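You operate a simulated robot arm through the tools that you are given. There is no shell and no other tool. Be economical: measure what you need, move in short steps, check, and stop when the job is done.

Carry out the task below with a simulated robot arm. There is one attempt and no reset: what you move stays moved.

JOB
Measure bottle 26 on the colour meter: orange tray if it reads under 50 %, otherwise back in its place.
Fine: purple cover on, one press of the blue read button; the cover goes back on its mat. Set down upright: what you pick out, purple cover.

Only the result counts: the job must be done as asked and must still hold three seconds after the hand-in. Knocking over, shifting, dropping, spilling or breaking anything else fails it. A push-on lid holds only when it is set on centred and level and pressed home; a screw cap is set on level and turned clockwise until tight.

ROBOT AND FRAMES
A 7-joint arm with a two-finger parallel gripper, fixed in place. Base frame: the origin is at the foot of the arm, x ahead of it, y to its left, z up; the work surface is at about z = 0.86. Lengths are in m, angles in degrees, forces in N, time in s.
With the tool pointing down near the work surface it reaches from about 0.3 to 0.7 m from the base axis. Its first joint turns from -66.0 to 66.0 degrees. Payload 1.57 kg.
Tool frame: the origin (TCP) lies between the finger pads and is the grasp point; the fingertips stand 0.03 m ahead of it; z points along the fingers, y is the line along which they close. Largest opening 0.11 m; finger width 0.024, thickness 0.012; the body of the gripper, 0.048 by 0.112 m, starts 0.078 m behind the TCP.
Orientation is that of the tool frame in the base frame, as a unit quaternion [w, x, y, z]. With the fingers straight down and closing along the base's y, the tool's x points along the base's -x, its y along +y and its z along -z.

CONTROLS
- The arm moves only by the tool move_arm. Its argument "steps" is a list of rows, each a list of 3 entries, a list of its own where there are three numbers: the turn, a rotation vector about the base's x, y, z in degrees, then the shift along the base's x, y, z in m, then the gripper command, from -1 (shut) to 1 (fully open), values between in proportion. In form: [[[wx, wy, wz], [tx, ty, tz], hand], ...]. A call has 1 to 10 rows; each row shifts and turns the commanded pose from where the row before left it. Rows are played at 5 a second. More than 0.05 m and 8.6 degrees between two rows, or a gripper value outside its range, and nothing of the call is played. A pose out of reach is approached as far as the arm can. The call stops where the force on the tool passes 70 N (or 10 N more than at its start, if that is more) or the arm is blocked; 0.2 s more then pass. Each finger travels about 0.108 m/s and halts on what it meets, pressing with about 31 N; the grip force reading is that of the motor and also rises with nothing between the fingers. The clock runs only during rows and for 0.2 s after the last one: add rows that do not move to give the fingers time. It gives the time, the measured TCP pose, the force on the tool (base axes), the opening and the grip force at its end, in the units of the frame above (readings bear some noise), with the torque about the TCP (base axes, N m) and any sound that the robot's microphone picked up.
- Cameras (640 x 400 px; columns grow to the right, rows downward): "scene" is fixed at [0.1552, -0.3886, 1.3956]; the picture's right is [0.83, -0.56, 0.00], its down [-0.36, -0.53, -0.77] and it looks along [0.43, 0.64, -0.64] (base axes); focal length 311 px, centre (320, 200). "wrist" rides on the gripper at [0.07, 0.016, -0.141] in the tool frame; the picture's right is [-0.23, 0.97, 0.00], its down [-0.86, -0.20, -0.48] and it looks along [-0.47, -0.11, 0.88] (tool axes); focal length 222 px, centre (320, 200). There is no depth. A picture from a camera that has moved, and an enlarged one, comes with that camera's place and axes in the base frame and with its lens.
- camera(camera): a new picture of that camera. No time passes.
- enlarge(camera, box): a new picture of the part [left, top, right, bottom] of that camera's present view, enlarged. No time passes.
- sign_off(): hands the job in; it is judged then, once.

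Work in short steps. Places have to be worked out from the pictures, the camera data and where the tool is seen: move nearer, look again, correct. Check each grasp and each placing, and mend what went wrong. You have 120 turns and 84 pictures in all, those below and enlarged ones among them. Open the gripper and draw the arm clear of the work before you hand the job in, unless the task says otherwise; then end with one line.

The tools are called as name(argument=value, ...) on one line, values as JSON. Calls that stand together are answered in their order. move_arm: Moves the arm, as the interface text tells. Its arguments: {"type":"object","properties":{"steps":{"type":"array"}},"required":["steps"]} The other tools are called the same way: camera (camera) takes a picture; enlarge (camera, box) takes an enlarged picture of a part of a camera's view; sign_off () hands the job in.

At the start:

```text
time: 0.0
tcp_pos: [0.4249, 0.0467, 1.1567]
orientation: [0.0, 0.0, 1.0, 0.0]
wrist_force: [0.7, -0.8, -0.4]
moment: [0.0, -0.01, -0.01]
finger_gap: 0.1099
grasp_force: 0.0
```

scene: 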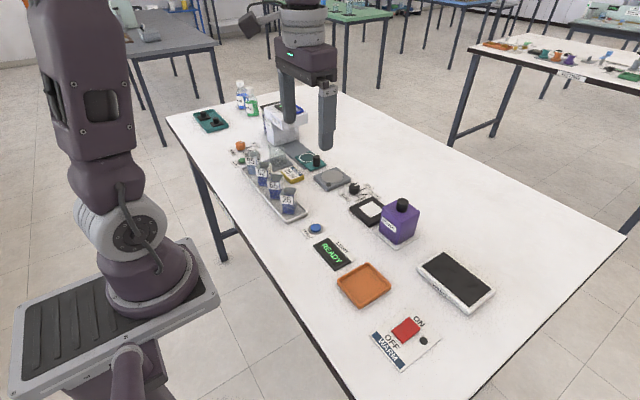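
wrist: 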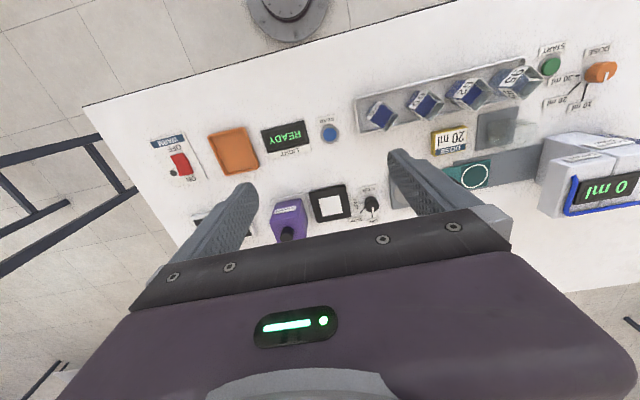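

I start by enlarging the scene around the bottles and the meter.

enlarge(camera="scene", box=[220, 130, 340, 240])

enlarge(camera="scene", box=[300, 160, 440, 260])

enlarge(camera="wrist", box=[240, 60, 560, 240])

```text
3.64 times, centred on (280, 185) of scene
camera zoom: at [0.1552, -0.3886, 1.3956], right [0.83, -0.56, 0.0], down [-0.36, -0.53, -0.77], along [0.43, 0.64, -0.64], focal length 1130 px, centre (466, 254)
```

zoom: 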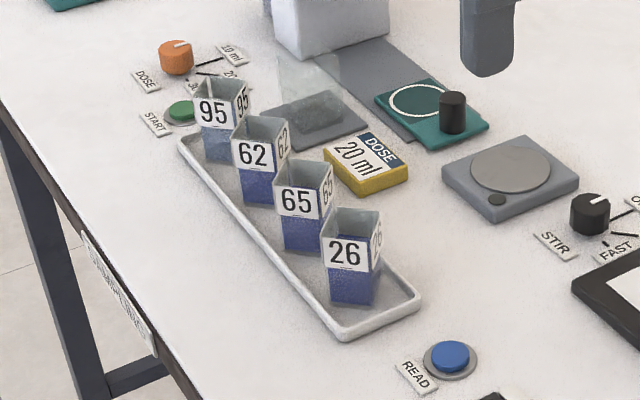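

```text
4.00 times, centred on (370, 210) of scene
camera zoom: at [0.1552, -0.3886, 1.3956], right [0.83, -0.56, 0.0], down [-0.36, -0.53, -0.77], along [0.43, 0.64, -0.64], focal length 1243 px, centre (120, 160)
```

zoom: 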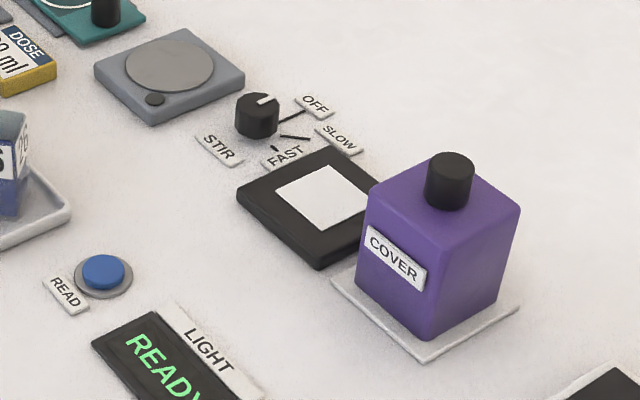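

```text
2.00 times, centred on (400, 150) of wrist
camera zoom: at [0.3548, 0.0632, 1.2979], right [0.23, 0.97, 0.0], down [0.86, -0.2, 0.48], along [0.47, -0.11, -0.88], focal length 444 px, centre (160, 300)
```

zoom: 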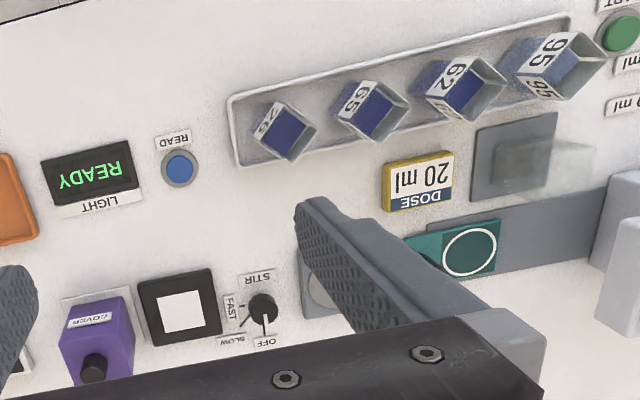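

Bottle 26 seems to stand near (0.42, 0.15), the meter plate near (0.60, 0.04), the cover near (0.59, -0.07) and READ near (0.44, 0.055). I move back so the wrist camera can look at bottle 26.

move_arm(steps=[[[0, 0, 0], [-0.02, 0.03, 0], 1], [[0, 0, 0], [-0.02, 0.03, -0.01], 1], [[0, 0, 0], [-0.02, 0.03, -0.01], 1], [[0, 0, 0], [-0.02, 0.03, -0.01], 1], [[0, 0, 0], [0, 0, 0], 1]])

camera(camera="wrist")

```text
time: 1.2
tcp_pos: [0.3467, 0.1696, 1.1274]
orientation: [0.0, 0.0, 1.0, -0.001]
wrist_force: [-0.8, 0.2, -0.1]
moment: [0.01, 0.02, -0.02]
finger_gap: 0.1102
grasp_force: 0.1
```

```text
78 pictures are left
camera wrist: at [0.2773, 0.1851, 1.2686], right [0.23, 0.97, 0.0], down [0.86, -0.2, 0.48], along [0.47, -0.11, -0.88], focal length 222 px, centre (320, 200)
```

wrist: 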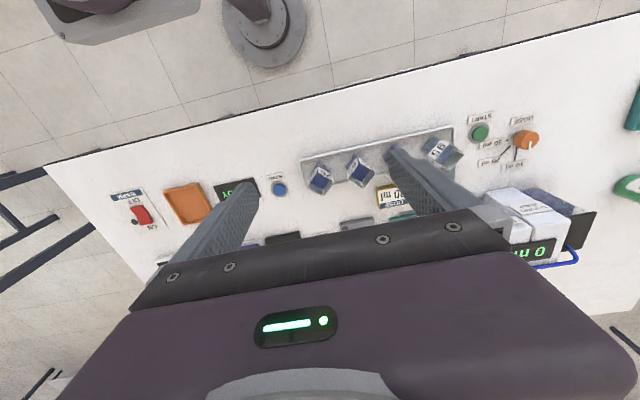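

I enlarge the region of the bottle tray.

enlarge(camera="wrist", box=[260, 120, 420, 220])

```text
4.00 times, centred on (340, 170) of wrist
camera zoom: at [0.2773, 0.1851, 1.2686], right [0.23, 0.97, 0.0], down [0.86, -0.2, 0.48], along [0.47, -0.11, -0.88], focal length 888 px, centre (240, 320)
```

zoom: 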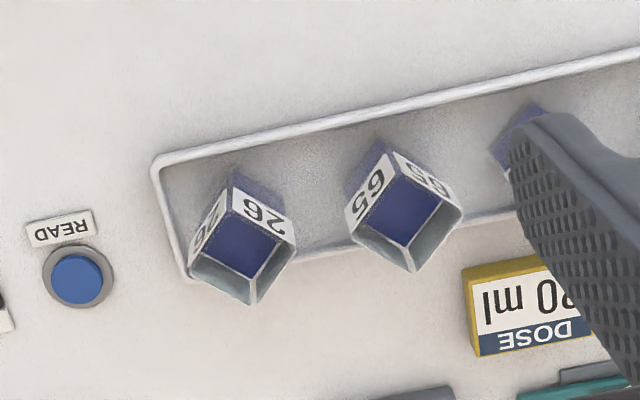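

Bottle 26 is a ~33 mm square, turned about 45°, with its centre at (0.434, 0.150) and its rim at z≈0.92. Next I look at the meter and the cover from closer.

move_arm(steps=[[[0, 0, 0], [0.03, -0.035, 0], 1], [[0, 0, 0], [0.03, -0.035, 0], 1], [[0, 0, 0], [0.03, -0.035, 0], 1], [[0, 0, 0], [0.03, -0.035, 0], 1], [[0, 0, 0], [0, 0, 0], 1]])

enlarge(camera="wrist", box=[210, 90, 430, 230])

```text
time: 2.4
tcp_pos: [0.4662, 0.0275, 1.1268]
orientation: [0.0, 0.0, 1.0, 0.0]
wrist_force: [-0.7, -0.4, 0.1]
moment: [0.0, -0.01, -0.01]
finger_gap: 0.1098
grasp_force: 0.0
```

```text
2.86 times, centred on (320, 160) of wrist
camera zoom: at [0.3972, 0.043, 1.2683], right [0.23, 0.97, 0.0], down [0.86, -0.2, 0.48], along [0.47, -0.11, -0.88], focal length 635 px, centre (320, 314)
```

zoom: 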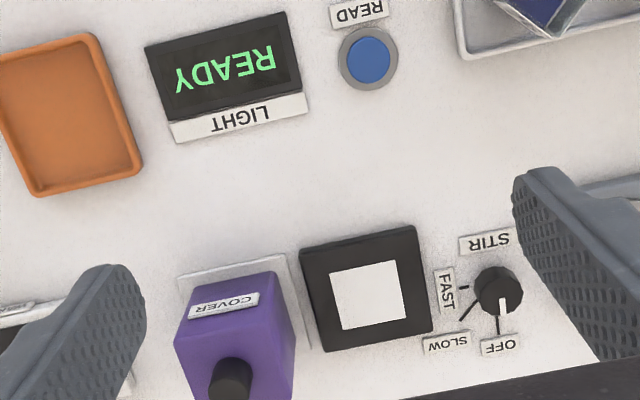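

The meter's white plate is axis-aligned, centred near (0.603, 0.030). The cover mat's centre is near (0.600, -0.058). I go above bottle 26, turning -45°.

move_arm(steps=[[[0, 0, -7.5], [-0.005, 0.02, 0], 1], [[0, 0, -7.5], [-0.005, 0.02, 0], 1], [[0, 0, -7.5], [-0.005, 0.02, -0.02], 0.6], [[0, 0, -7.5], [-0.006, 0.02, -0.03], 0.6], [[0, 0, -7.5], [-0.006, 0.02, -0.03], 0.45], [[0, 0, -7.5], [-0.005, 0.0225, -0.04], 0.45], [[0, 0, 0], [0, 0, 0], 0.45]])

camera(camera="wrist")

enlarge(camera="scene", box=[220, 110, 340, 230])

```text
time: 4.0
tcp_pos: [0.4324, 0.1497, 1.0052]
orientation: [0.001, 0.383, 0.924, 0.0]
wrist_force: [-0.7, 0.4, 0.3]
moment: [0.01, -0.06, -0.01]
finger_gap: 0.0796
grasp_force: 0.0
```

```text
75 pictures are left
camera wrist: at [0.3948, 0.2106, 1.1464], right [0.85, 0.53, 0.0], down [0.46, -0.75, 0.48], along [0.25, -0.41, -0.88], focal length 222 px, centre (320, 200)
```

wrist: 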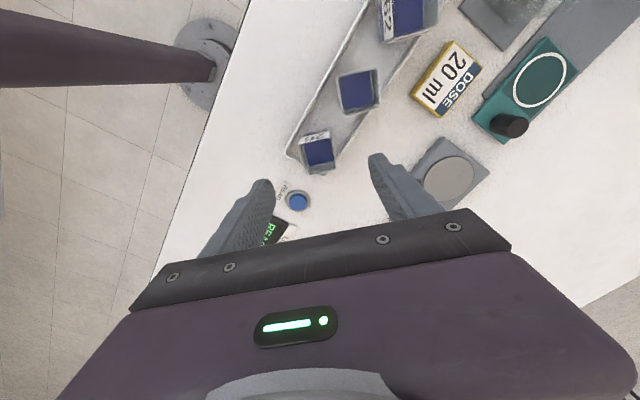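

```text
3.33 times, centred on (280, 170) of scene
camera zoom: at [0.1552, -0.3886, 1.3956], right [0.83, -0.56, 0.0], down [-0.36, -0.53, -0.77], along [0.43, 0.64, -0.64], focal length 1036 px, centre (453, 300)
```

zoom: 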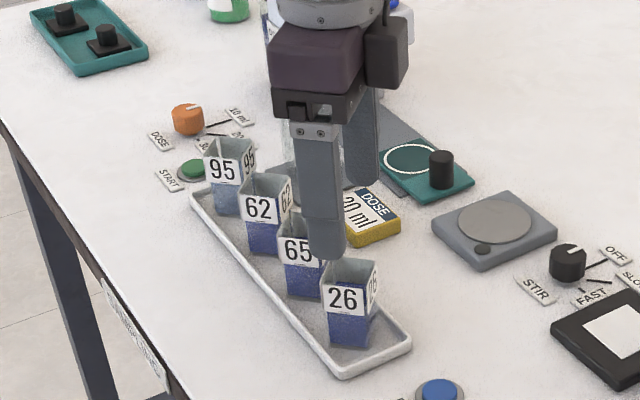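

I enlarge to check the bottle's centre and yaw.

enlarge(camera="wrist", box=[270, 110, 370, 190])

```text
5.00 times, centred on (320, 150) of wrist
camera zoom: at [0.3948, 0.2106, 1.1464], right [0.85, 0.53, 0.0], down [0.46, -0.75, 0.48], along [0.25, -0.41, -0.88], focal length 1111 px, centre (320, 450)
```

zoom: 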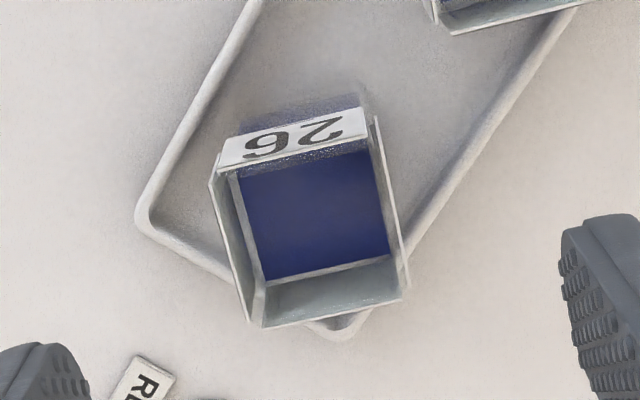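

The centre checks at (0.4325, 0.149), and the closing axis matches the bottle's faces. I descend straight to TCP z≈0.913.

move_arm(steps=[[[0, 0, 0], [0, -0.0005, -0.03], 0.45], [[0, 0, 0], [0, 0, -0.03], 0.45], [[0, 0, 0], [0, 0, -0.02], 0.45], [[0, 0, 0], [0, 0, -0.012], 0.45], [[0, 0, 0], [0, 0, 0], 0.45]])

enlarge(camera="scene", box=[250, 130, 350, 230])

camera(camera="wrist")

```text
time: 5.2
tcp_pos: [0.4327, 0.1496, 0.9135]
orientation: [-0.001, 0.383, 0.924, 0.0]
wrist_force: [0.5, 0.7, -0.1]
moment: [0.0, 0.01, -0.06]
finger_gap: 0.0798
grasp_force: 0.1
```

```text
4.00 times, centred on (300, 180) of scene
camera zoom: at [0.1552, -0.3886, 1.3956], right [0.83, -0.56, 0.0], down [-0.36, -0.53, -0.77], along [0.43, 0.64, -0.64], focal length 1243 px, centre (400, 280)
```

zoom: 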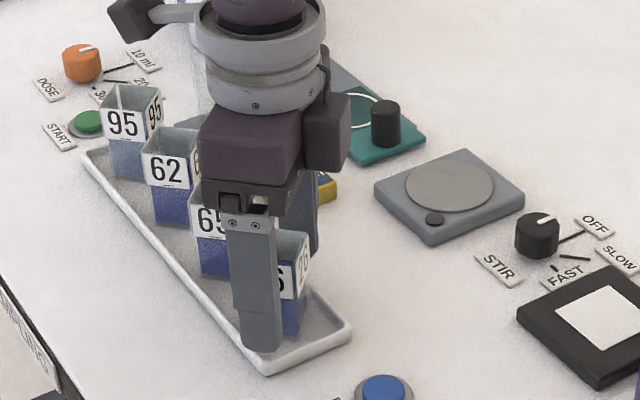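

```text
71 pictures are left
camera wrist: at [0.3949, 0.2098, 1.0556], right [0.85, 0.53, 0.0], down [0.46, -0.75, 0.48], along [0.25, -0.41, -0.88], focal length 222 px, centre (320, 200)
```

wrist: 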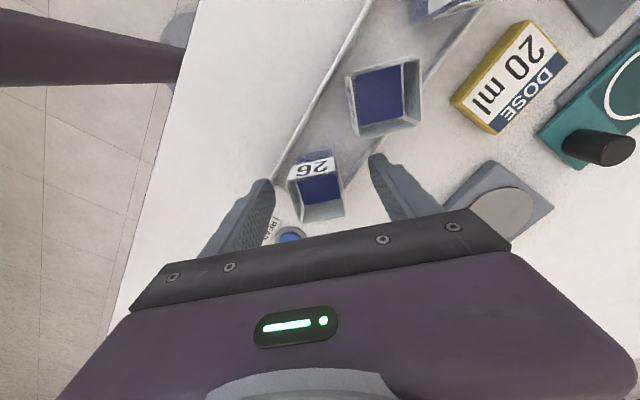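

The bottle is between the fingers, which I now close.

move_arm(steps=[[[0, 0, 0], [0, 0, 0], 0.0], [[0, 0, 0], [0, 0, 0], -0.3], [[0, 0, 0], [0, 0, 0], -0.6], [[0, 0, 0], [0, 0, 0], -0.6]])

```text
time: 6.2
tcp_pos: [0.4333, 0.1485, 0.915]
orientation: [0.001, 0.383, 0.924, 0.001]
wrist_force: [0.0, 0.6, -1.2]
moment: [0.01, 0.02, 0.01]
finger_gap: 0.0331
grasp_force: 31.4
```

Gripped at a width of 33 mm. I lift slowly and look.

move_arm(steps=[[[0, 0, 0], [0, 0, 0.01], -0.6], [[0, 0, 0], [0, 0, 0.02], -0.6], [[0, 0, 0], [0, 0, 0.03], -0.6], [[0, 0, 0], [0, 0, 0.03], -0.6], [[0, 0, 0], [0, 0, 0.02], -0.6], [[0, 0, 0], [0, 0, 0], -0.6]])

enlarge(camera="scene", box=[250, 110, 350, 210])

camera(camera="wrist")

```text
time: 7.6
tcp_pos: [0.4319, 0.1476, 1.0241]
orientation: [0.0, 0.383, 0.924, -0.001]
wrist_force: [0.6, 0.1, -0.7]
moment: [-0.01, -0.03, -0.03]
finger_gap: 0.0331
grasp_force: 30.7
```

```text
4.00 times, centred on (300, 160) of scene
camera zoom: at [0.1552, -0.3886, 1.3956], right [0.83, -0.56, 0.0], down [-0.36, -0.53, -0.77], along [0.43, 0.64, -0.64], focal length 1243 px, centre (400, 360)
```

zoom: 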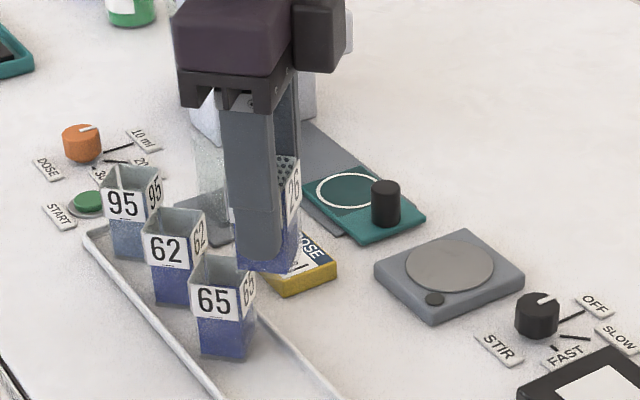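

```text
69 pictures are left
camera wrist: at [0.3947, 0.2096, 1.166], right [0.85, 0.53, 0.0], down [0.46, -0.75, 0.48], along [0.25, -0.41, -0.88], focal length 222 px, centre (320, 200)
```

wrist: 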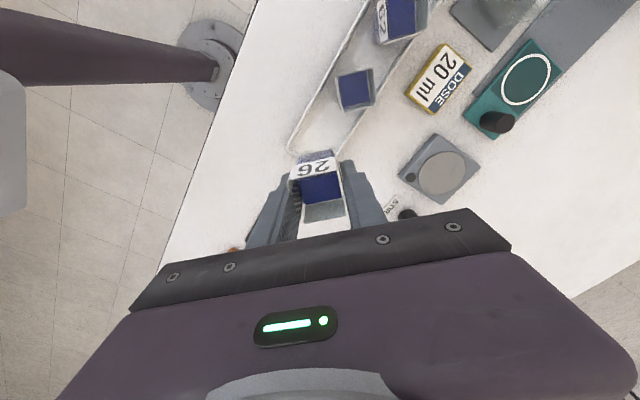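

Bottle 26 is lifted cleanly. I carry it to above the meter plate, turning back +45°.

move_arm(steps=[[[0, 0, 0], [0.01, 0, 0.015], -0.6], [[0, 0, 7.5], [0.025, -0.018, 0.01], -0.6], [[0, 0, 7.5], [0.025, -0.02, 0], -0.6], [[0, 0, 7.5], [0.025, -0.02, 0], -0.6], [[0, 0, 7.5], [0.025, -0.02, 0], -0.6], [[0, 0, 7.5], [0.025, -0.02, 0], -0.6], [[0, 0, 7.5], [0.025, -0.02, 0], -0.6], [[0, 0, 0], [0.01, 0, 0], -0.6], [[0, 0, 0], [0, 0, 0], -0.6]])

camera(camera="wrist")

enlarge(camera="scene", box=[310, 110, 450, 250])

```text
time: 9.6
tcp_pos: [0.6033, 0.0284, 1.0496]
orientation: [0.0, 0.0, 1.0, 0.0]
wrist_force: [0.2, 0.6, -0.5]
moment: [0.04, -0.04, 0.0]
finger_gap: 0.033
grasp_force: 31.2
```

```text
68 pictures are left
camera wrist: at [0.5329, 0.0452, 1.1913], right [0.23, 0.97, 0.0], down [0.86, -0.2, 0.48], along [0.47, -0.11, -0.88], focal length 222 px, centre (320, 200)
```

wrist: 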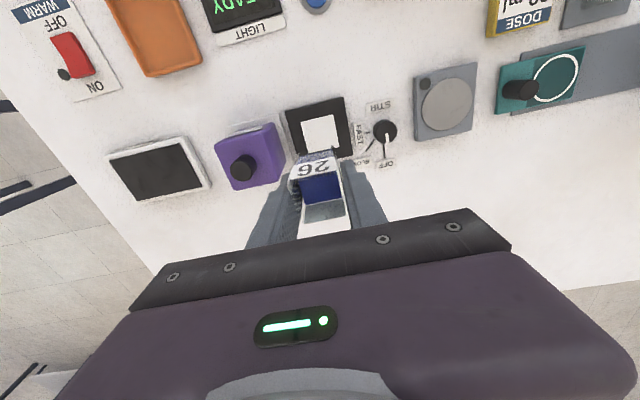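

```text
2.86 times, centred on (380, 180) of scene
camera zoom: at [0.1552, -0.3886, 1.3956], right [0.83, -0.56, 0.0], down [-0.36, -0.53, -0.77], along [0.43, 0.64, -0.64], focal length 888 px, centre (149, 257)
```

zoom: 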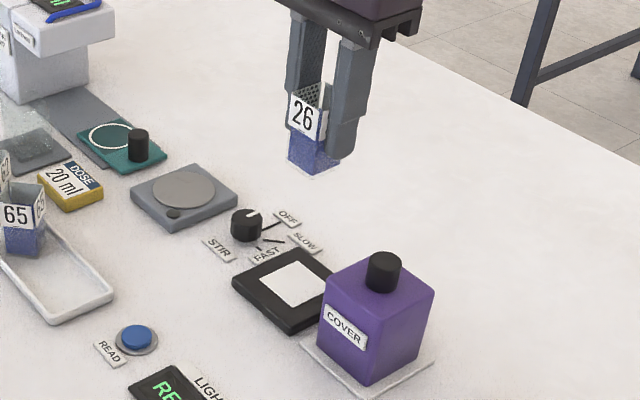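

I refine the plate and cover positions from this view before lowering.

enlarge(camera="wrist", box=[200, 80, 380, 200])

```text
3.33 times, centred on (290, 140) of wrist
camera zoom: at [0.5329, 0.0452, 1.1913], right [0.23, 0.97, 0.0], down [0.86, -0.2, 0.48], along [0.47, -0.11, -0.88], focal length 740 px, centre (420, 400)
```

zoom: 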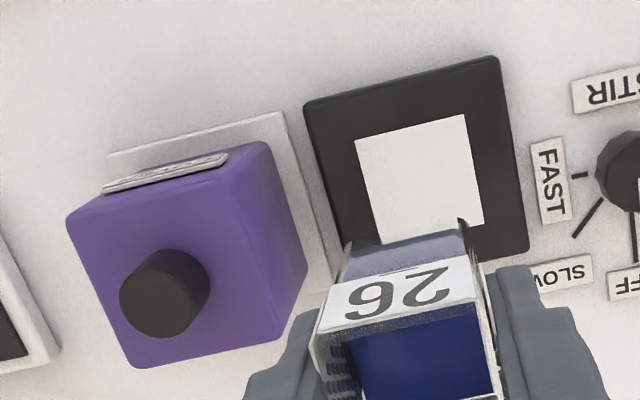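

The plate centre is at about (0.602, 0.0295), so I'm already over it. I lower to just above it.

move_arm(steps=[[[0, 0, 0], [-0.001, 0.001, -0.04], -0.6], [[0, 0, 0], [0, 0, -0.04], -0.6], [[0, 0, 0], [0, 0, -0.025], -0.6], [[0, 0, 0], [0, 0, -0.004], -0.6], [[0, 0, 0], [0, 0, 0], -0.6]])

enlarge(camera="scene", box=[310, 140, 430, 250])

```text
time: 10.8
tcp_pos: [0.5996, 0.0301, 0.941]
orientation: [0.0, 0.0, 1.0, 0.0]
wrist_force: [0.0, -0.2, -0.5]
moment: [0.02, 0.0, -0.01]
finger_gap: 0.0333
grasp_force: 31.2
```

```text
3.64 times, centred on (370, 195) of scene
camera zoom: at [0.1552, -0.3886, 1.3956], right [0.83, -0.56, 0.0], down [-0.36, -0.53, -0.77], along [0.43, 0.64, -0.64], focal length 1130 px, centre (138, 218)
```

zoom: 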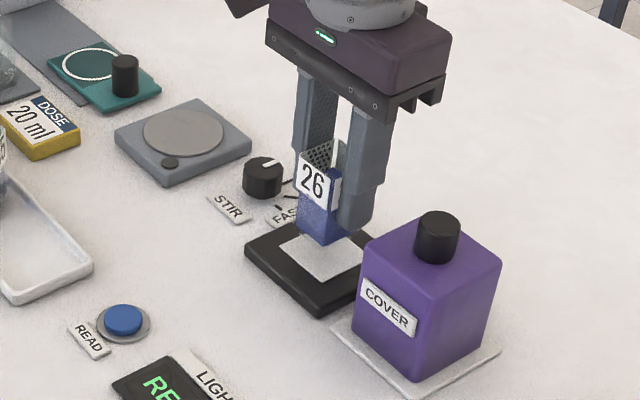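

It is still ~15–20 mm above the plate. I lower in small steps and watch the force.

move_arm(steps=[[[0, 0, 0], [0.0015, -0.0005, -0.005], -0.6], [[0, 0, 0], [0, 0, -0.005], -0.6], [[0, 0, 0], [0, 0, 0], -0.6]])

enlarge(camera="scene", box=[340, 160, 420, 240])

```text
time: 11.6
tcp_pos: [0.6039, 0.0314, 0.9313]
orientation: [0.0, 0.0, 1.0, 0.0]
wrist_force: [-0.2, -0.1, -0.8]
moment: [0.01, 0.0, 0.02]
finger_gap: 0.0335
grasp_force: 31.5
```

```text
5.00 times, centred on (380, 200) of scene
camera zoom: at [0.1552, -0.3886, 1.3956], right [0.83, -0.56, 0.0], down [-0.36, -0.53, -0.77], along [0.43, 0.64, -0.64], focal length 1553 px, centre (20, 200)
```

zoom: 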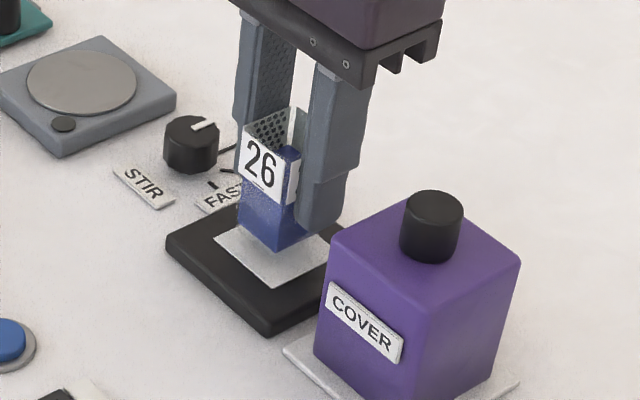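

Still above the plate. I continue lowering.

move_arm(steps=[[[0, 0, 0], [0, -0.001, -0.004], -0.6], [[0, 0, 0], [0, 0, -0.003], -0.6], [[0, 0, 0], [0, 0, 0], -0.6]])

enlarge(camera="scene", box=[340, 160, 420, 240])

```text
time: 12.4
tcp_pos: [0.6024, 0.0304, 0.9243]
orientation: [0.0, 0.0, 1.0, 0.0]
wrist_force: [0.0, 0.2, -0.7]
moment: [0.02, 0.0, 0.01]
finger_gap: 0.0334
grasp_force: 31.2
```

```text
5.00 times, centred on (380, 200) of scene
camera zoom: at [0.1552, -0.3886, 1.3956], right [0.83, -0.56, 0.0], down [-0.36, -0.53, -0.77], along [0.43, 0.64, -0.64], focal length 1553 px, centre (20, 200)
```

zoom: 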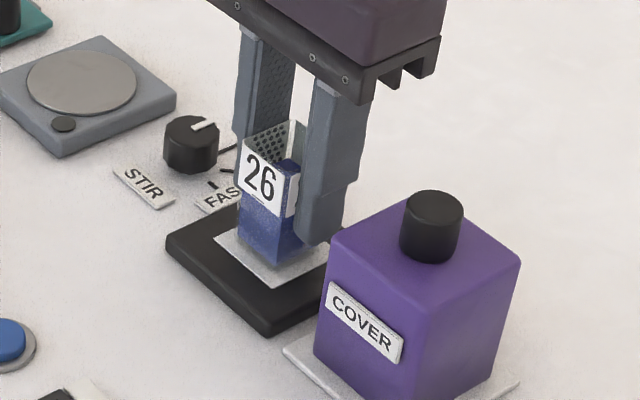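

About 4–5 mm is left, with the centring good. I lower in 2 mm steps until I feel contact.

move_arm(steps=[[[0, 0, 0], [0, 0, -0.002], -0.6], [[0, 0, 0], [0, 0, -0.0015], -0.6], [[0, 0, 0], [0, 0, 0], -0.6]])

```text
time: 13.2
tcp_pos: [0.6024, 0.03, 0.9206]
orientation: [0.001, 0.0, 1.0, 0.0]
wrist_force: [-1.1, -0.8, 23.6]
moment: [0.03, 0.02, -0.01]
finger_gap: 0.0332
grasp_force: 31.0
```

Contact is felt at z≈0.921. I ease off 1 mm and open just enough to release.

move_arm(steps=[[[0, 0, 0], [0, 0, 0.001], -0.6], [[0, 0, 0], [0, 0, 0], -0.3], [[0, 0, 0], [0, 0, 0], -0.05], [[0, 0, 0], [0, 0, 0], -0.05]])

enlarge(camera="scene", box=[340, 160, 420, 240])

enlarge(camera="wrist", box=[200, 80, 420, 230])

```text
time: 14.2
tcp_pos: [0.6026, 0.031, 0.9213]
orientation: [0.0, 0.0, 1.0, -0.001]
wrist_force: [0.2, -0.7, -0.6]
moment: [-0.02, 0.01, 0.0]
finger_gap: 0.0521
grasp_force: 0.1
```

```text
5.00 times, centred on (380, 200) of scene
camera zoom: at [0.1552, -0.3886, 1.3956], right [0.83, -0.56, 0.0], down [-0.36, -0.53, -0.77], along [0.43, 0.64, -0.64], focal length 1553 px, centre (20, 200)
```

zoom: 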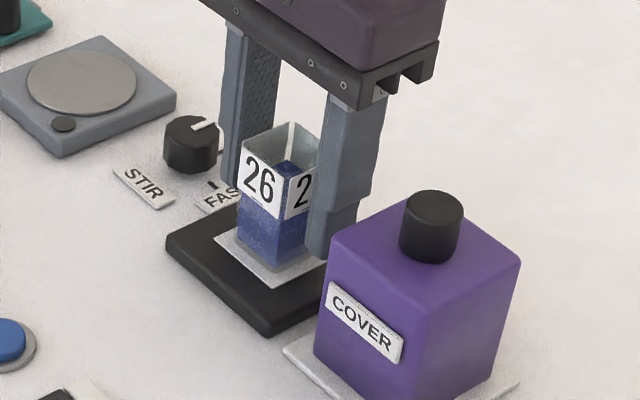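

```text
2.67 times, centred on (310, 155) of wrist
camera zoom: at [0.5334, 0.047, 1.0625], right [0.23, 0.97, 0.0], down [0.86, -0.2, 0.48], along [0.47, -0.11, -0.88], focal length 592 px, centre (347, 320)
```

zoom: 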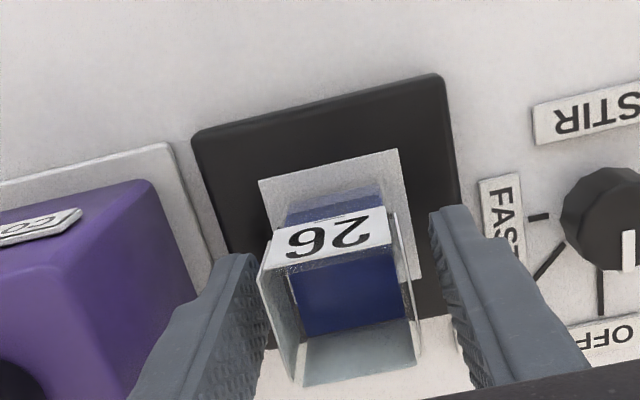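

Bottle 26 stands upright, centred on the white plate. I lift straight up and move over the cover for a look.

move_arm(steps=[[[0, 0, 0], [0, 0, 0.03], -0.05], [[0, 0, 0], [0, 0, 0.05], -0.05], [[0, 0, 0], [0, 0, 0.05], -0.05], [[0, 0, 0], [-0.03, -0.03, 0.02], 0.1], [[0, 0, 0], [-0.03, -0.03, 0], 0.1], [[0, 0, 0], [0, -0.025, 0], 0.1], [[0, 0, 0], [0, 0, 0], 0.1]])

enlarge(camera="wrist", box=[240, 80, 400, 230])

enlarge(camera="scene", box=[340, 160, 440, 260])

```text
time: 15.8
tcp_pos: [0.5404, -0.0578, 1.0698]
orientation: [0.0, 0.0, 1.0, 0.001]
wrist_force: [0.0, 0.1, 0.3]
moment: [-0.01, -0.02, -0.02]
finger_gap: 0.0604
grasp_force: 0.0
```

```text
2.67 times, centred on (320, 155) of wrist
camera zoom: at [0.4714, -0.0406, 1.2119], right [0.23, 0.97, 0.0], down [0.86, -0.2, 0.48], along [0.47, -0.11, -0.88], focal length 592 px, centre (320, 320)
```

zoom: 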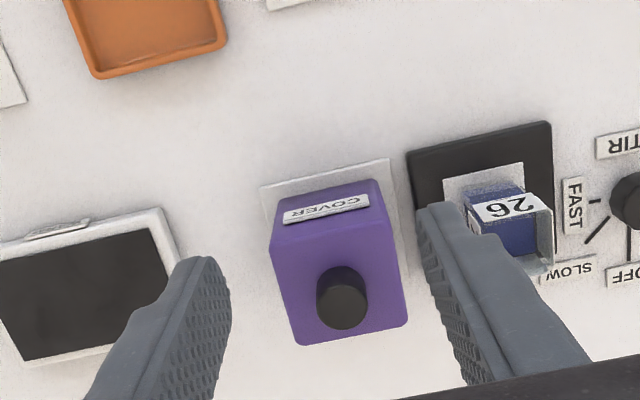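

```text
4.00 times, centred on (390, 210) of scene
camera zoom: at [0.1552, -0.3886, 1.3956], right [0.83, -0.56, 0.0], down [-0.36, -0.53, -0.77], along [0.43, 0.64, -0.64], focal length 1243 px, centre (40, 160)
```

zoom: 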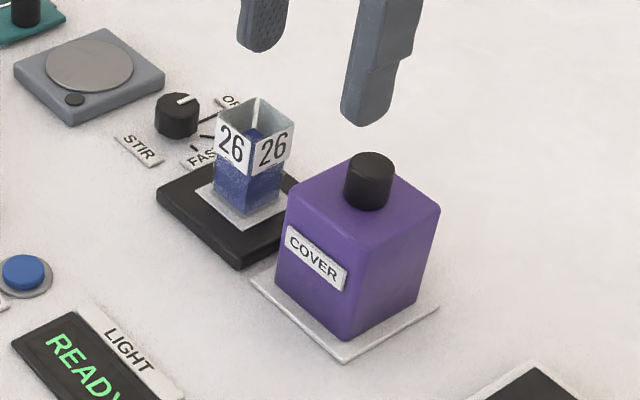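

The knob centre is at about (0.600, -0.059), its top at z≈0.957. I move over it and come down to tip height ~0.97 to check.

move_arm(steps=[[[0, 0, 0], [0.03, -0.001, 0], 0.1], [[0, 0, 0], [0.03, 0, 0], 0.1], [[0, 0, 0], [0, 0, -0.035], 0.1], [[0, 0, 0], [0, 0, -0.035], 0.1], [[0, 0, 0], [0, 0, 0], 0.1]])

enlarge(camera="wrist", box=[240, 130, 400, 250])

enlarge(camera="scene", box=[350, 150, 440, 240])

```text
time: 17.0
tcp_pos: [0.6024, -0.0568, 1.0022]
orientation: [0.0, 0.0, 1.0, 0.0]
wrist_force: [-0.5, -0.4, 0.1]
moment: [-0.01, 0.03, 0.06]
finger_gap: 0.0605
grasp_force: 0.0
```

```text
3.33 times, centred on (320, 190) of wrist
camera zoom: at [0.5342, -0.0405, 1.1445], right [0.23, 0.97, 0.0], down [0.85, -0.2, 0.48], along [0.47, -0.11, -0.88], focal length 740 px, centre (320, 233)
```

zoom: 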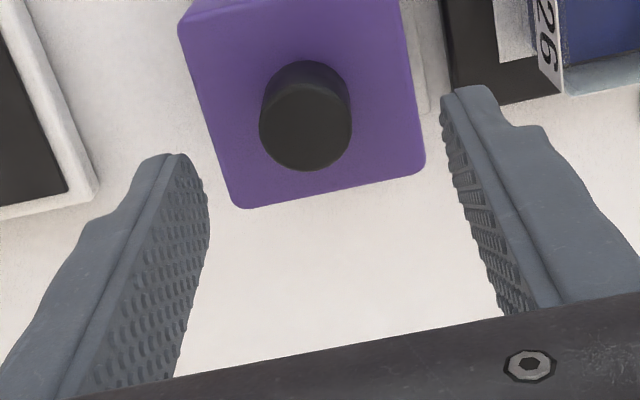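

```text
4.44 times, centred on (395, 195) of scene
camera zoom: at [0.1552, -0.3886, 1.3956], right [0.83, -0.56, 0.0], down [-0.36, -0.53, -0.77], along [0.43, 0.64, -0.64], focal length 1381 px, centre (-13, 222)
```

zoom: 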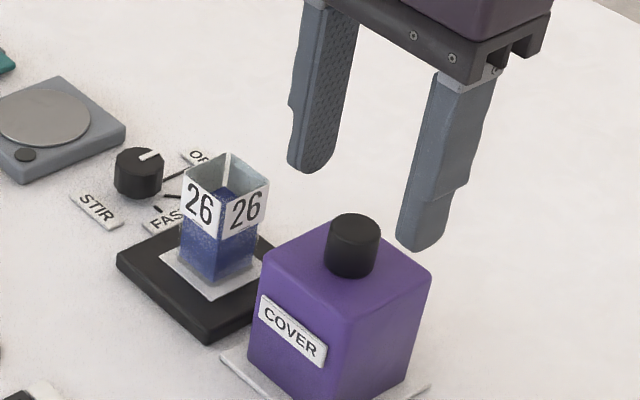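

The knob is ~2–3 mm to the -y side of the fingers' middle. I correct for that, go down to tip level ~0.941 and close.

move_arm(steps=[[[0, 0, 0], [0, -0.0025, -0.015], 0.1], [[0, 0, 0], [0, 0, -0.015], 0.1], [[0, 0, 0], [0, 0, 0], 0.1]])

enlarge(camera="scene", box=[360, 160, 440, 240])

enlarge(camera="wrist", box=[240, 130, 400, 250])

```text
time: 17.8
tcp_pos: [0.604, -0.0597, 0.9726]
orientation: [-0.001, 0.0, 1.0, -0.001]
wrist_force: [0.8, 0.1, 0.7]
moment: [-0.03, 0.02, 0.01]
finger_gap: 0.0606
grasp_force: 0.0
```

```text
5.00 times, centred on (400, 200) of scene
camera zoom: at [0.1552, -0.3886, 1.3956], right [0.83, -0.56, 0.0], down [-0.36, -0.53, -0.77], along [0.43, 0.64, -0.64], focal length 1553 px, centre (-80, 200)
```

zoom: 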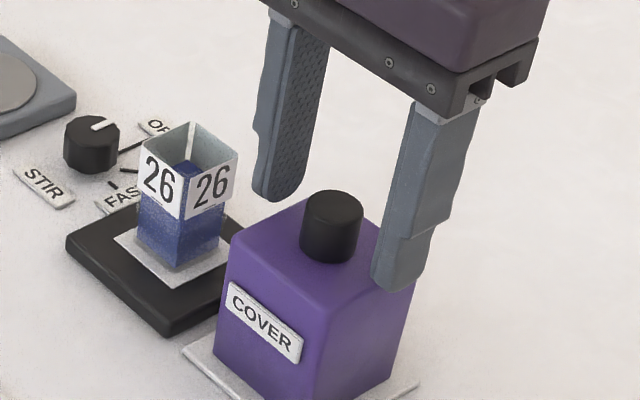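

```text
3.33 times, centred on (320, 190) of wrist
camera zoom: at [0.5337, -0.0434, 1.1139], right [0.23, 0.97, 0.0], down [0.86, -0.2, 0.48], along [0.47, -0.11, -0.88], focal length 740 px, centre (320, 233)
```

zoom: 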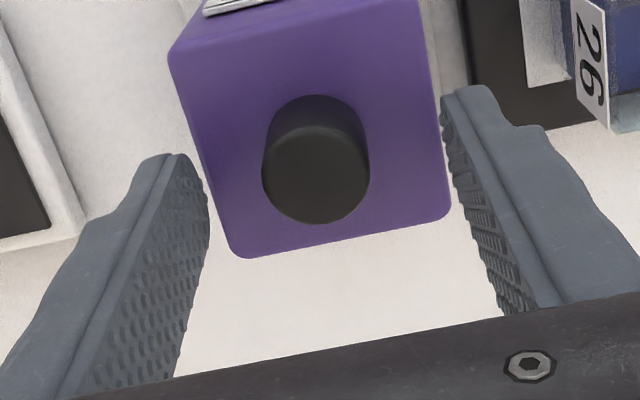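

The fingers straddle the knob without contact. I close.

move_arm(steps=[[[0, 0, 0], [0, 0, 0], -0.3], [[0, 0, 0], [0, 0, 0], -0.6], [[0, 0, 0], [0, 0, 0], -0.9], [[0, 0, 0], [0, 0, 0], -0.9]])

enlarge(camera="scene", box=[360, 160, 440, 240])

```text
time: 18.8
tcp_pos: [0.6019, -0.059, 0.9724]
orientation: [0.0, 0.0, 1.0, 0.0]
wrist_force: [-0.3, -0.2, 0.8]
moment: [0.0, 0.01, -0.01]
finger_gap: 0.0235
grasp_force: 31.3
```

```text
5.00 times, centred on (400, 200) of scene
camera zoom: at [0.1552, -0.3886, 1.3956], right [0.83, -0.56, 0.0], down [-0.36, -0.53, -0.77], along [0.43, 0.64, -0.64], focal length 1553 px, centre (-80, 200)
```

zoom: 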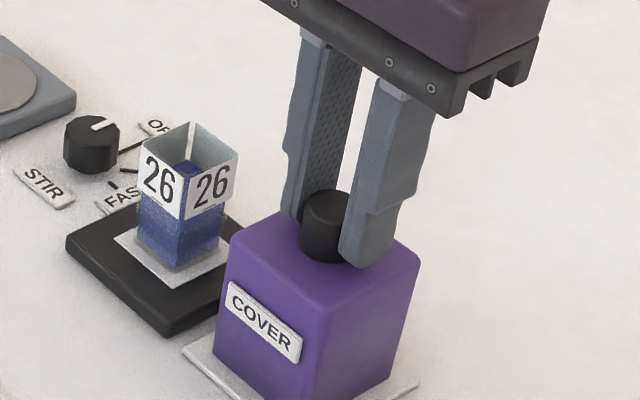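

The knob is held at 23.5 mm. I lift the cover by 0.10 m.

move_arm(steps=[[[0, 0, 0], [0, 0, 0.01], -0.9], [[0, 0, 0], [0, 0, 0.02], -0.9], [[0, 0, 0], [0, 0, 0.03], -0.9], [[0, 0, 0], [0, 0, 0.03], -0.9], [[0, 0, 0], [0, 0, 0.02], -0.9], [[0, 0, 0], [0, 0, 0], -0.9]])

enlarge(camera="scene", box=[340, 120, 460, 240])

camera(camera="wrist")

```text
time: 20.2
tcp_pos: [0.603, -0.0576, 1.0819]
orientation: [0.0, 0.001, 1.0, 0.0]
wrist_force: [-0.9, 0.2, -0.1]
moment: [0.01, 0.01, 0.0]
finger_gap: 0.0236
grasp_force: 31.0
```

```text
3.33 times, centred on (400, 180) of scene
camera zoom: at [0.1552, -0.3886, 1.3956], right [0.83, -0.56, 0.0], down [-0.36, -0.53, -0.77], along [0.43, 0.64, -0.64], focal length 1036 px, centre (53, 267)
```

zoom: 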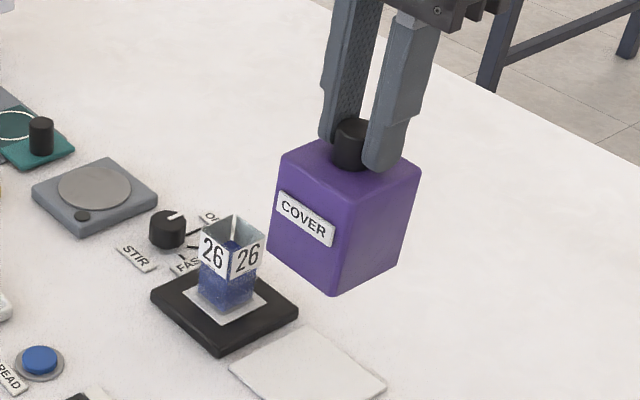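

```text
52 pictures are left
camera wrist: at [0.5331, -0.0418, 1.2229], right [0.23, 0.97, 0.0], down [0.86, -0.2, 0.48], along [0.47, -0.11, -0.88], focal length 222 px, centre (320, 200)
```

wrist: 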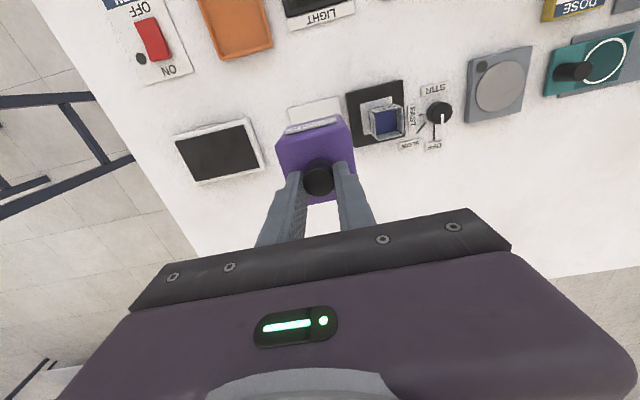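

The cover is held level. By commanded displacements, the bottle centre is exactly +0.0885 in y from here, so I move over it.

move_arm(steps=[[[0, 0, 0], [0, 0.03, 0], -0.9], [[0, 0, 0], [0, 0.03, 0], -0.9], [[0, 0, 0], [0, 0.0285, 0], -0.9], [[0, 0, 0], [0, 0, -0.02], -0.9], [[0, 0, 0], [0, 0, 0], -0.9]])

enlarge(camera="scene", box=[320, 130, 430, 240])

enlarge(camera="wrist", box=[220, 80, 420, 220])

```text
time: 21.4
tcp_pos: [0.6035, 0.03, 1.0607]
orientation: [0.001, 0.0, 1.0, 0.0]
wrist_force: [-0.1, -0.9, -1.4]
moment: [0.01, -0.05, 0.0]
finger_gap: 0.0235
grasp_force: 31.5
```

```text
3.64 times, centred on (375, 185) of scene
camera zoom: at [0.1552, -0.3886, 1.3956], right [0.83, -0.56, 0.0], down [-0.36, -0.53, -0.77], along [0.43, 0.64, -0.64], focal length 1130 px, centre (120, 254)
```

zoom: 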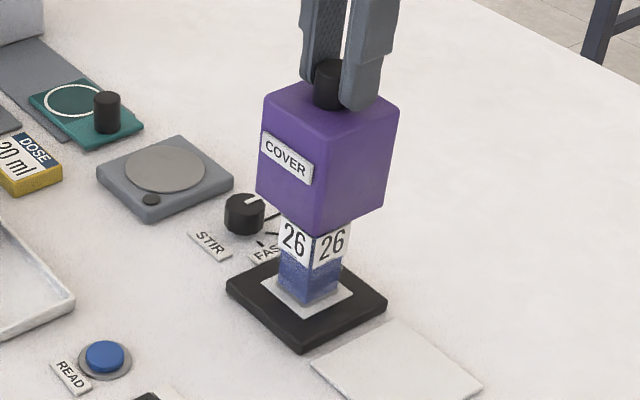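

```text
2.86 times, centred on (320, 150) of wrist
camera zoom: at [0.5329, 0.0466, 1.2023], right [0.23, 0.97, 0.0], down [0.86, -0.2, 0.48], along [0.47, -0.11, -0.88], focal length 635 px, centre (320, 343)
```

zoom: 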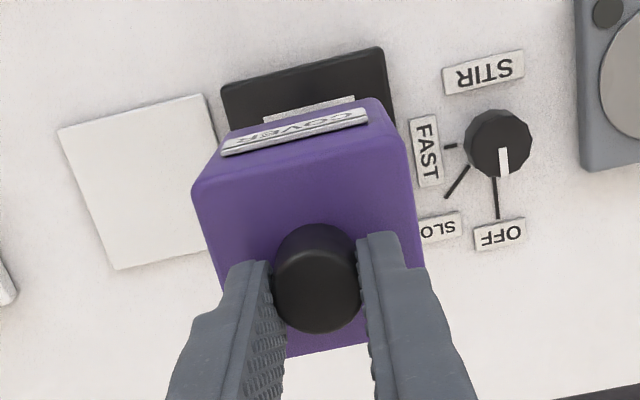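

The alignment looks right. I lower past the bottle rim level and check forces.

move_arm(steps=[[[0, 0, 0], [0, 0, -0.01], -0.9], [[0, 0, 0], [0, 0, -0.01], -0.9], [[0, 0, 0], [0, 0, -0.008], -0.9], [[0, 0, 0], [0, 0, -0.008], -0.9], [[0, 0, 0], [0, 0, 0], -0.9]])

enlarge(camera="scene", box=[320, 130, 430, 240])

```text
time: 22.6
tcp_pos: [0.6027, 0.0291, 1.0252]
orientation: [0.0, 0.001, 1.0, 0.0]
wrist_force: [0.5, 0.1, -0.5]
moment: [-0.02, 0.0, -0.03]
finger_gap: 0.0234
grasp_force: 30.8
```

```text
3.64 times, centred on (375, 185) of scene
camera zoom: at [0.1552, -0.3886, 1.3956], right [0.83, -0.56, 0.0], down [-0.36, -0.53, -0.77], along [0.43, 0.64, -0.64], focal length 1130 px, centre (120, 254)
```

zoom: 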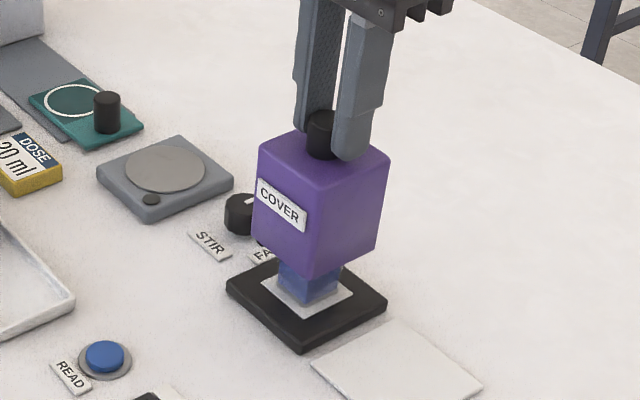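

The cover is passing over the bottle with no contact. I lower it further.

move_arm(steps=[[[0, 0, 0], [0, 0, -0.01], -0.9], [[0, 0, 0], [0, 0, -0.01], -0.9], [[0, 0, 0], [0, 0, -0.01], -0.9], [[0, 0, 0], [0, 0, -0.005], -0.9], [[0, 0, 0], [0, 0, 0], -0.9]])

enlarge(camera="scene", box=[320, 130, 430, 240])

```text
time: 23.8
tcp_pos: [0.6023, 0.0296, 0.9905]
orientation: [0.0, 0.0, 1.0, 0.0]
wrist_force: [0.2, -0.1, -0.9]
moment: [0.02, 0.03, -0.01]
finger_gap: 0.0235
grasp_force: 30.8
```

```text
3.64 times, centred on (375, 185) of scene
camera zoom: at [0.1552, -0.3886, 1.3956], right [0.83, -0.56, 0.0], down [-0.36, -0.53, -0.77], along [0.43, 0.64, -0.64], focal length 1130 px, centre (120, 254)
```

zoom: 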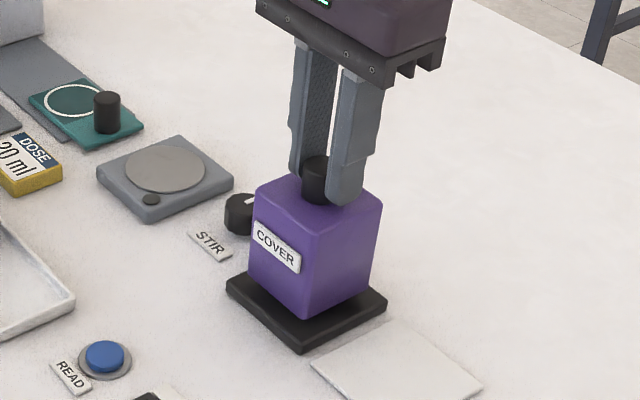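

A few millimetres are left, so I lower in 2 mm steps.

move_arm(steps=[[[0, 0, 0], [0, 0, -0.003], -0.9], [[0, 0, 0], [0, 0, -0.002], -0.9], [[0, 0, 0], [0, 0, -0.001], -0.9], [[0, 0, 0], [0, 0, 0], -0.9]])

```text
time: 24.8
tcp_pos: [0.603, 0.0295, 0.9838]
orientation: [0.0, 0.0, 1.0, -0.001]
wrist_force: [-0.4, 0.4, -1.1]
moment: [0.0, 0.0, -0.02]
finger_gap: 0.0234
grasp_force: 30.7
```

No contact yet, so I continue.

move_arm(steps=[[[0, 0, 0], [0, 0, -0.0015], -0.9], [[0, 0, 0], [0, 0, -0.0015], -0.9], [[0, 0, 0], [0, 0, 0], -0.9]])

```text
time: 25.6
tcp_pos: [0.6025, 0.0284, 0.9804]
orientation: [0.0, 0.0, 1.0, 0.0]
wrist_force: [-2.9, 0.8, 13.0]
moment: [-0.09, 0.33, 0.0]
finger_gap: 0.0235
grasp_force: 30.9
```

Contact with ~13 N. I open and lift off, then check the cover.

move_arm(steps=[[[0, 0, 0], [0, 0, 0], -0.4], [[0, 0, 0], [0, 0, 0], 0.0], [[0, 0, 0], [0, 0, 0], 0.0], [[0, 0, 0], [0, 0, 0.03], 0.0], [[0, 0, 0], [0, 0, 0.04], 0.0], [[0, 0, 0], [0, 0, 0], 0.0]])

enlarge(camera="scene", box=[290, 160, 410, 270])

```text
time: 27.0
tcp_pos: [0.6019, 0.0294, 1.0515]
orientation: [0.0, 0.0, 1.0, 0.0]
wrist_force: [-0.7, 0.6, -0.2]
moment: [-0.02, -0.01, 0.0]
finger_gap: 0.055
grasp_force: 0.0
```

```text
3.64 times, centred on (350, 215) of scene
camera zoom: at [0.1552, -0.3886, 1.3956], right [0.83, -0.56, 0.0], down [-0.36, -0.53, -0.77], along [0.43, 0.64, -0.64], focal length 1130 px, centre (211, 146)
```

zoom: 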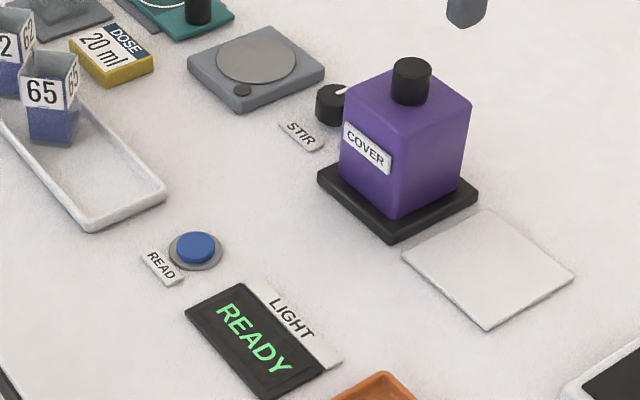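

The cover is seated level on the meter. I close the fingers and move to a spot from which the wrist camera sees the READ button.

move_arm(steps=[[[0, 0, 0], [-0.01, 0, 0.03], -0.5], [[0, 0, 0], [-0.04, 0.006, 0], -1], [[0, 0, 0], [-0.04, 0.007, 0], -1], [[0, 0, 0], [-0.04, 0.006, 0], -1], [[0, 0, 0], [-0.04, 0.007, -0.02], -1], [[0, 0, 0], [-0.032, 0.006, -0.03], -1], [[0, 0, 0], [0, 0, 0], -1]])

enlarge(camera="wrist", box=[240, 80, 400, 220])

```text
time: 28.6
tcp_pos: [0.4, 0.0604, 1.0304]
orientation: [0.0, -0.001, 1.0, 0.001]
wrist_force: [-0.2, 0.0, 0.7]
moment: [-0.01, 0.0, 0.02]
finger_gap: 0.0001
grasp_force: 21.1
```

```text
2.86 times, centred on (320, 150) of wrist
camera zoom: at [0.331, 0.0772, 1.1723], right [0.23, 0.97, 0.0], down [0.85, -0.2, 0.48], along [0.47, -0.11, -0.88], focal length 635 px, centre (320, 343)
```

zoom: 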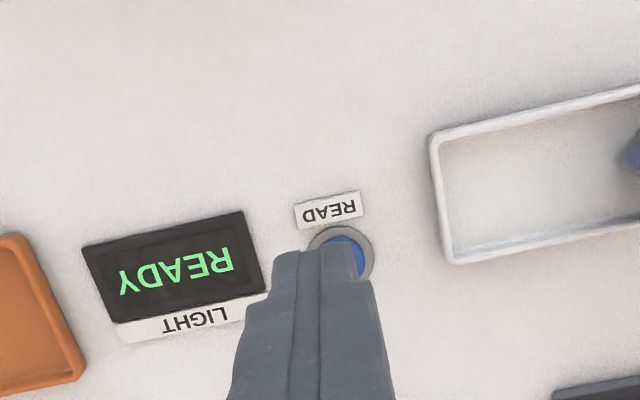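

The button is at (0.447, 0.0625). I move over it with the tips about 25 mm above and check.

move_arm(steps=[[[0, 0, 0], [0.024, 0.001, 0], -1], [[0, 0, 0], [0.023, 0.001, 0], -1], [[0, 0, 0], [0, 0, -0.04], -1], [[0, 0, 0], [0, 0, -0.04], -1], [[0, 0, 0], [0, 0, -0.02], -1], [[0, 0, 0], [0, 0, 0], -1]])

enlarge(camera="scene", box=[280, 180, 360, 260])

enlarge(camera="wrist", box=[240, 120, 400, 240])

```text
time: 30.0
tcp_pos: [0.4487, 0.0645, 0.9307]
orientation: [0.0, 0.0, 1.0, 0.0]
wrist_force: [-0.4, -0.2, -0.4]
moment: [-0.03, 0.02, -0.01]
finger_gap: 0.0
grasp_force: 21.0
```

```text
5.00 times, centred on (320, 220) of scene
camera zoom: at [0.1552, -0.3886, 1.3956], right [0.83, -0.56, 0.0], down [-0.36, -0.53, -0.77], along [0.43, 0.64, -0.64], focal length 1553 px, centre (320, 100)
```

zoom: 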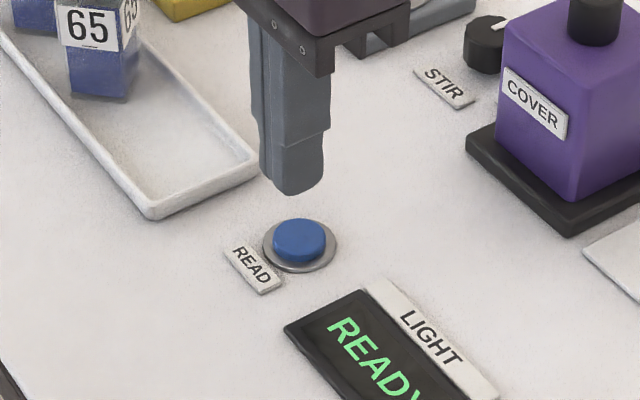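

```text
3.33 times, centred on (320, 180) of wrist
camera zoom: at [0.3793, 0.0802, 1.0728], right [0.23, 0.97, 0.0], down [0.86, -0.2, 0.48], along [0.47, -0.11, -0.88], focal length 740 px, centre (320, 267)
```

zoom: 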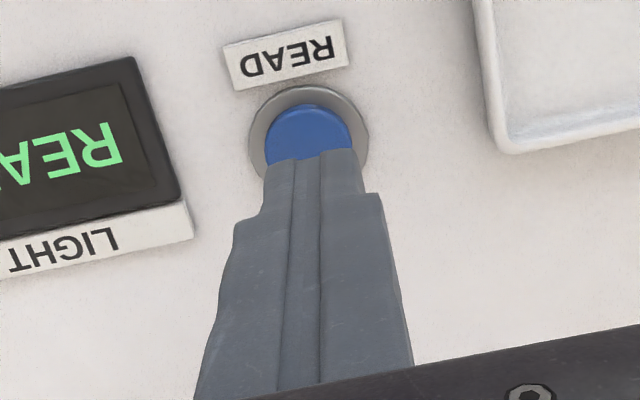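

The tip is about 2 mm off in y. I correct that and come down to just over the cap.

move_arm(steps=[[[0, 0, 0], [-0.001, -0.0025, -0.01], -1], [[0, 0, 0], [0, 0, -0.008], -1], [[0, 0, 0], [0, 0, 0], -1]])

enlarge(camera="scene", box=[280, 180, 360, 260])

```text
time: 30.8
tcp_pos: [0.4461, 0.0622, 0.9134]
orientation: [0.0, 0.0, 1.0, 0.0]
wrist_force: [0.3, 0.8, -0.5]
moment: [0.01, -0.01, -0.01]
finger_gap: 0.0
grasp_force: 21.0
```

```text
5.00 times, centred on (320, 220) of scene
camera zoom: at [0.1552, -0.3886, 1.3956], right [0.83, -0.56, 0.0], down [-0.36, -0.53, -0.77], along [0.43, 0.64, -0.64], focal length 1553 px, centre (320, 100)
```

zoom: 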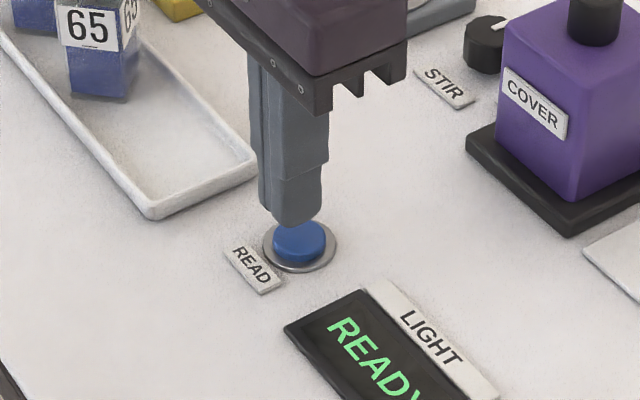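

The tip is on target. I press down slowly.

move_arm(steps=[[[0, 0, 0], [0, 0, -0.003], -1], [[0, 0, 0], [0, 0, -0.002], -1], [[0, 0, 0], [0, 0, -0.002], -1], [[0, 0, 0], [0, 0, 0], -1]])

```text
time: 31.8
tcp_pos: [0.4462, 0.062, 0.9068]
orientation: [0.0, 0.001, 1.0, 0.0]
wrist_force: [0.0, -0.2, 0.1]
moment: [-0.02, 0.01, 0.0]
finger_gap: 0.0
grasp_force: 21.1
```

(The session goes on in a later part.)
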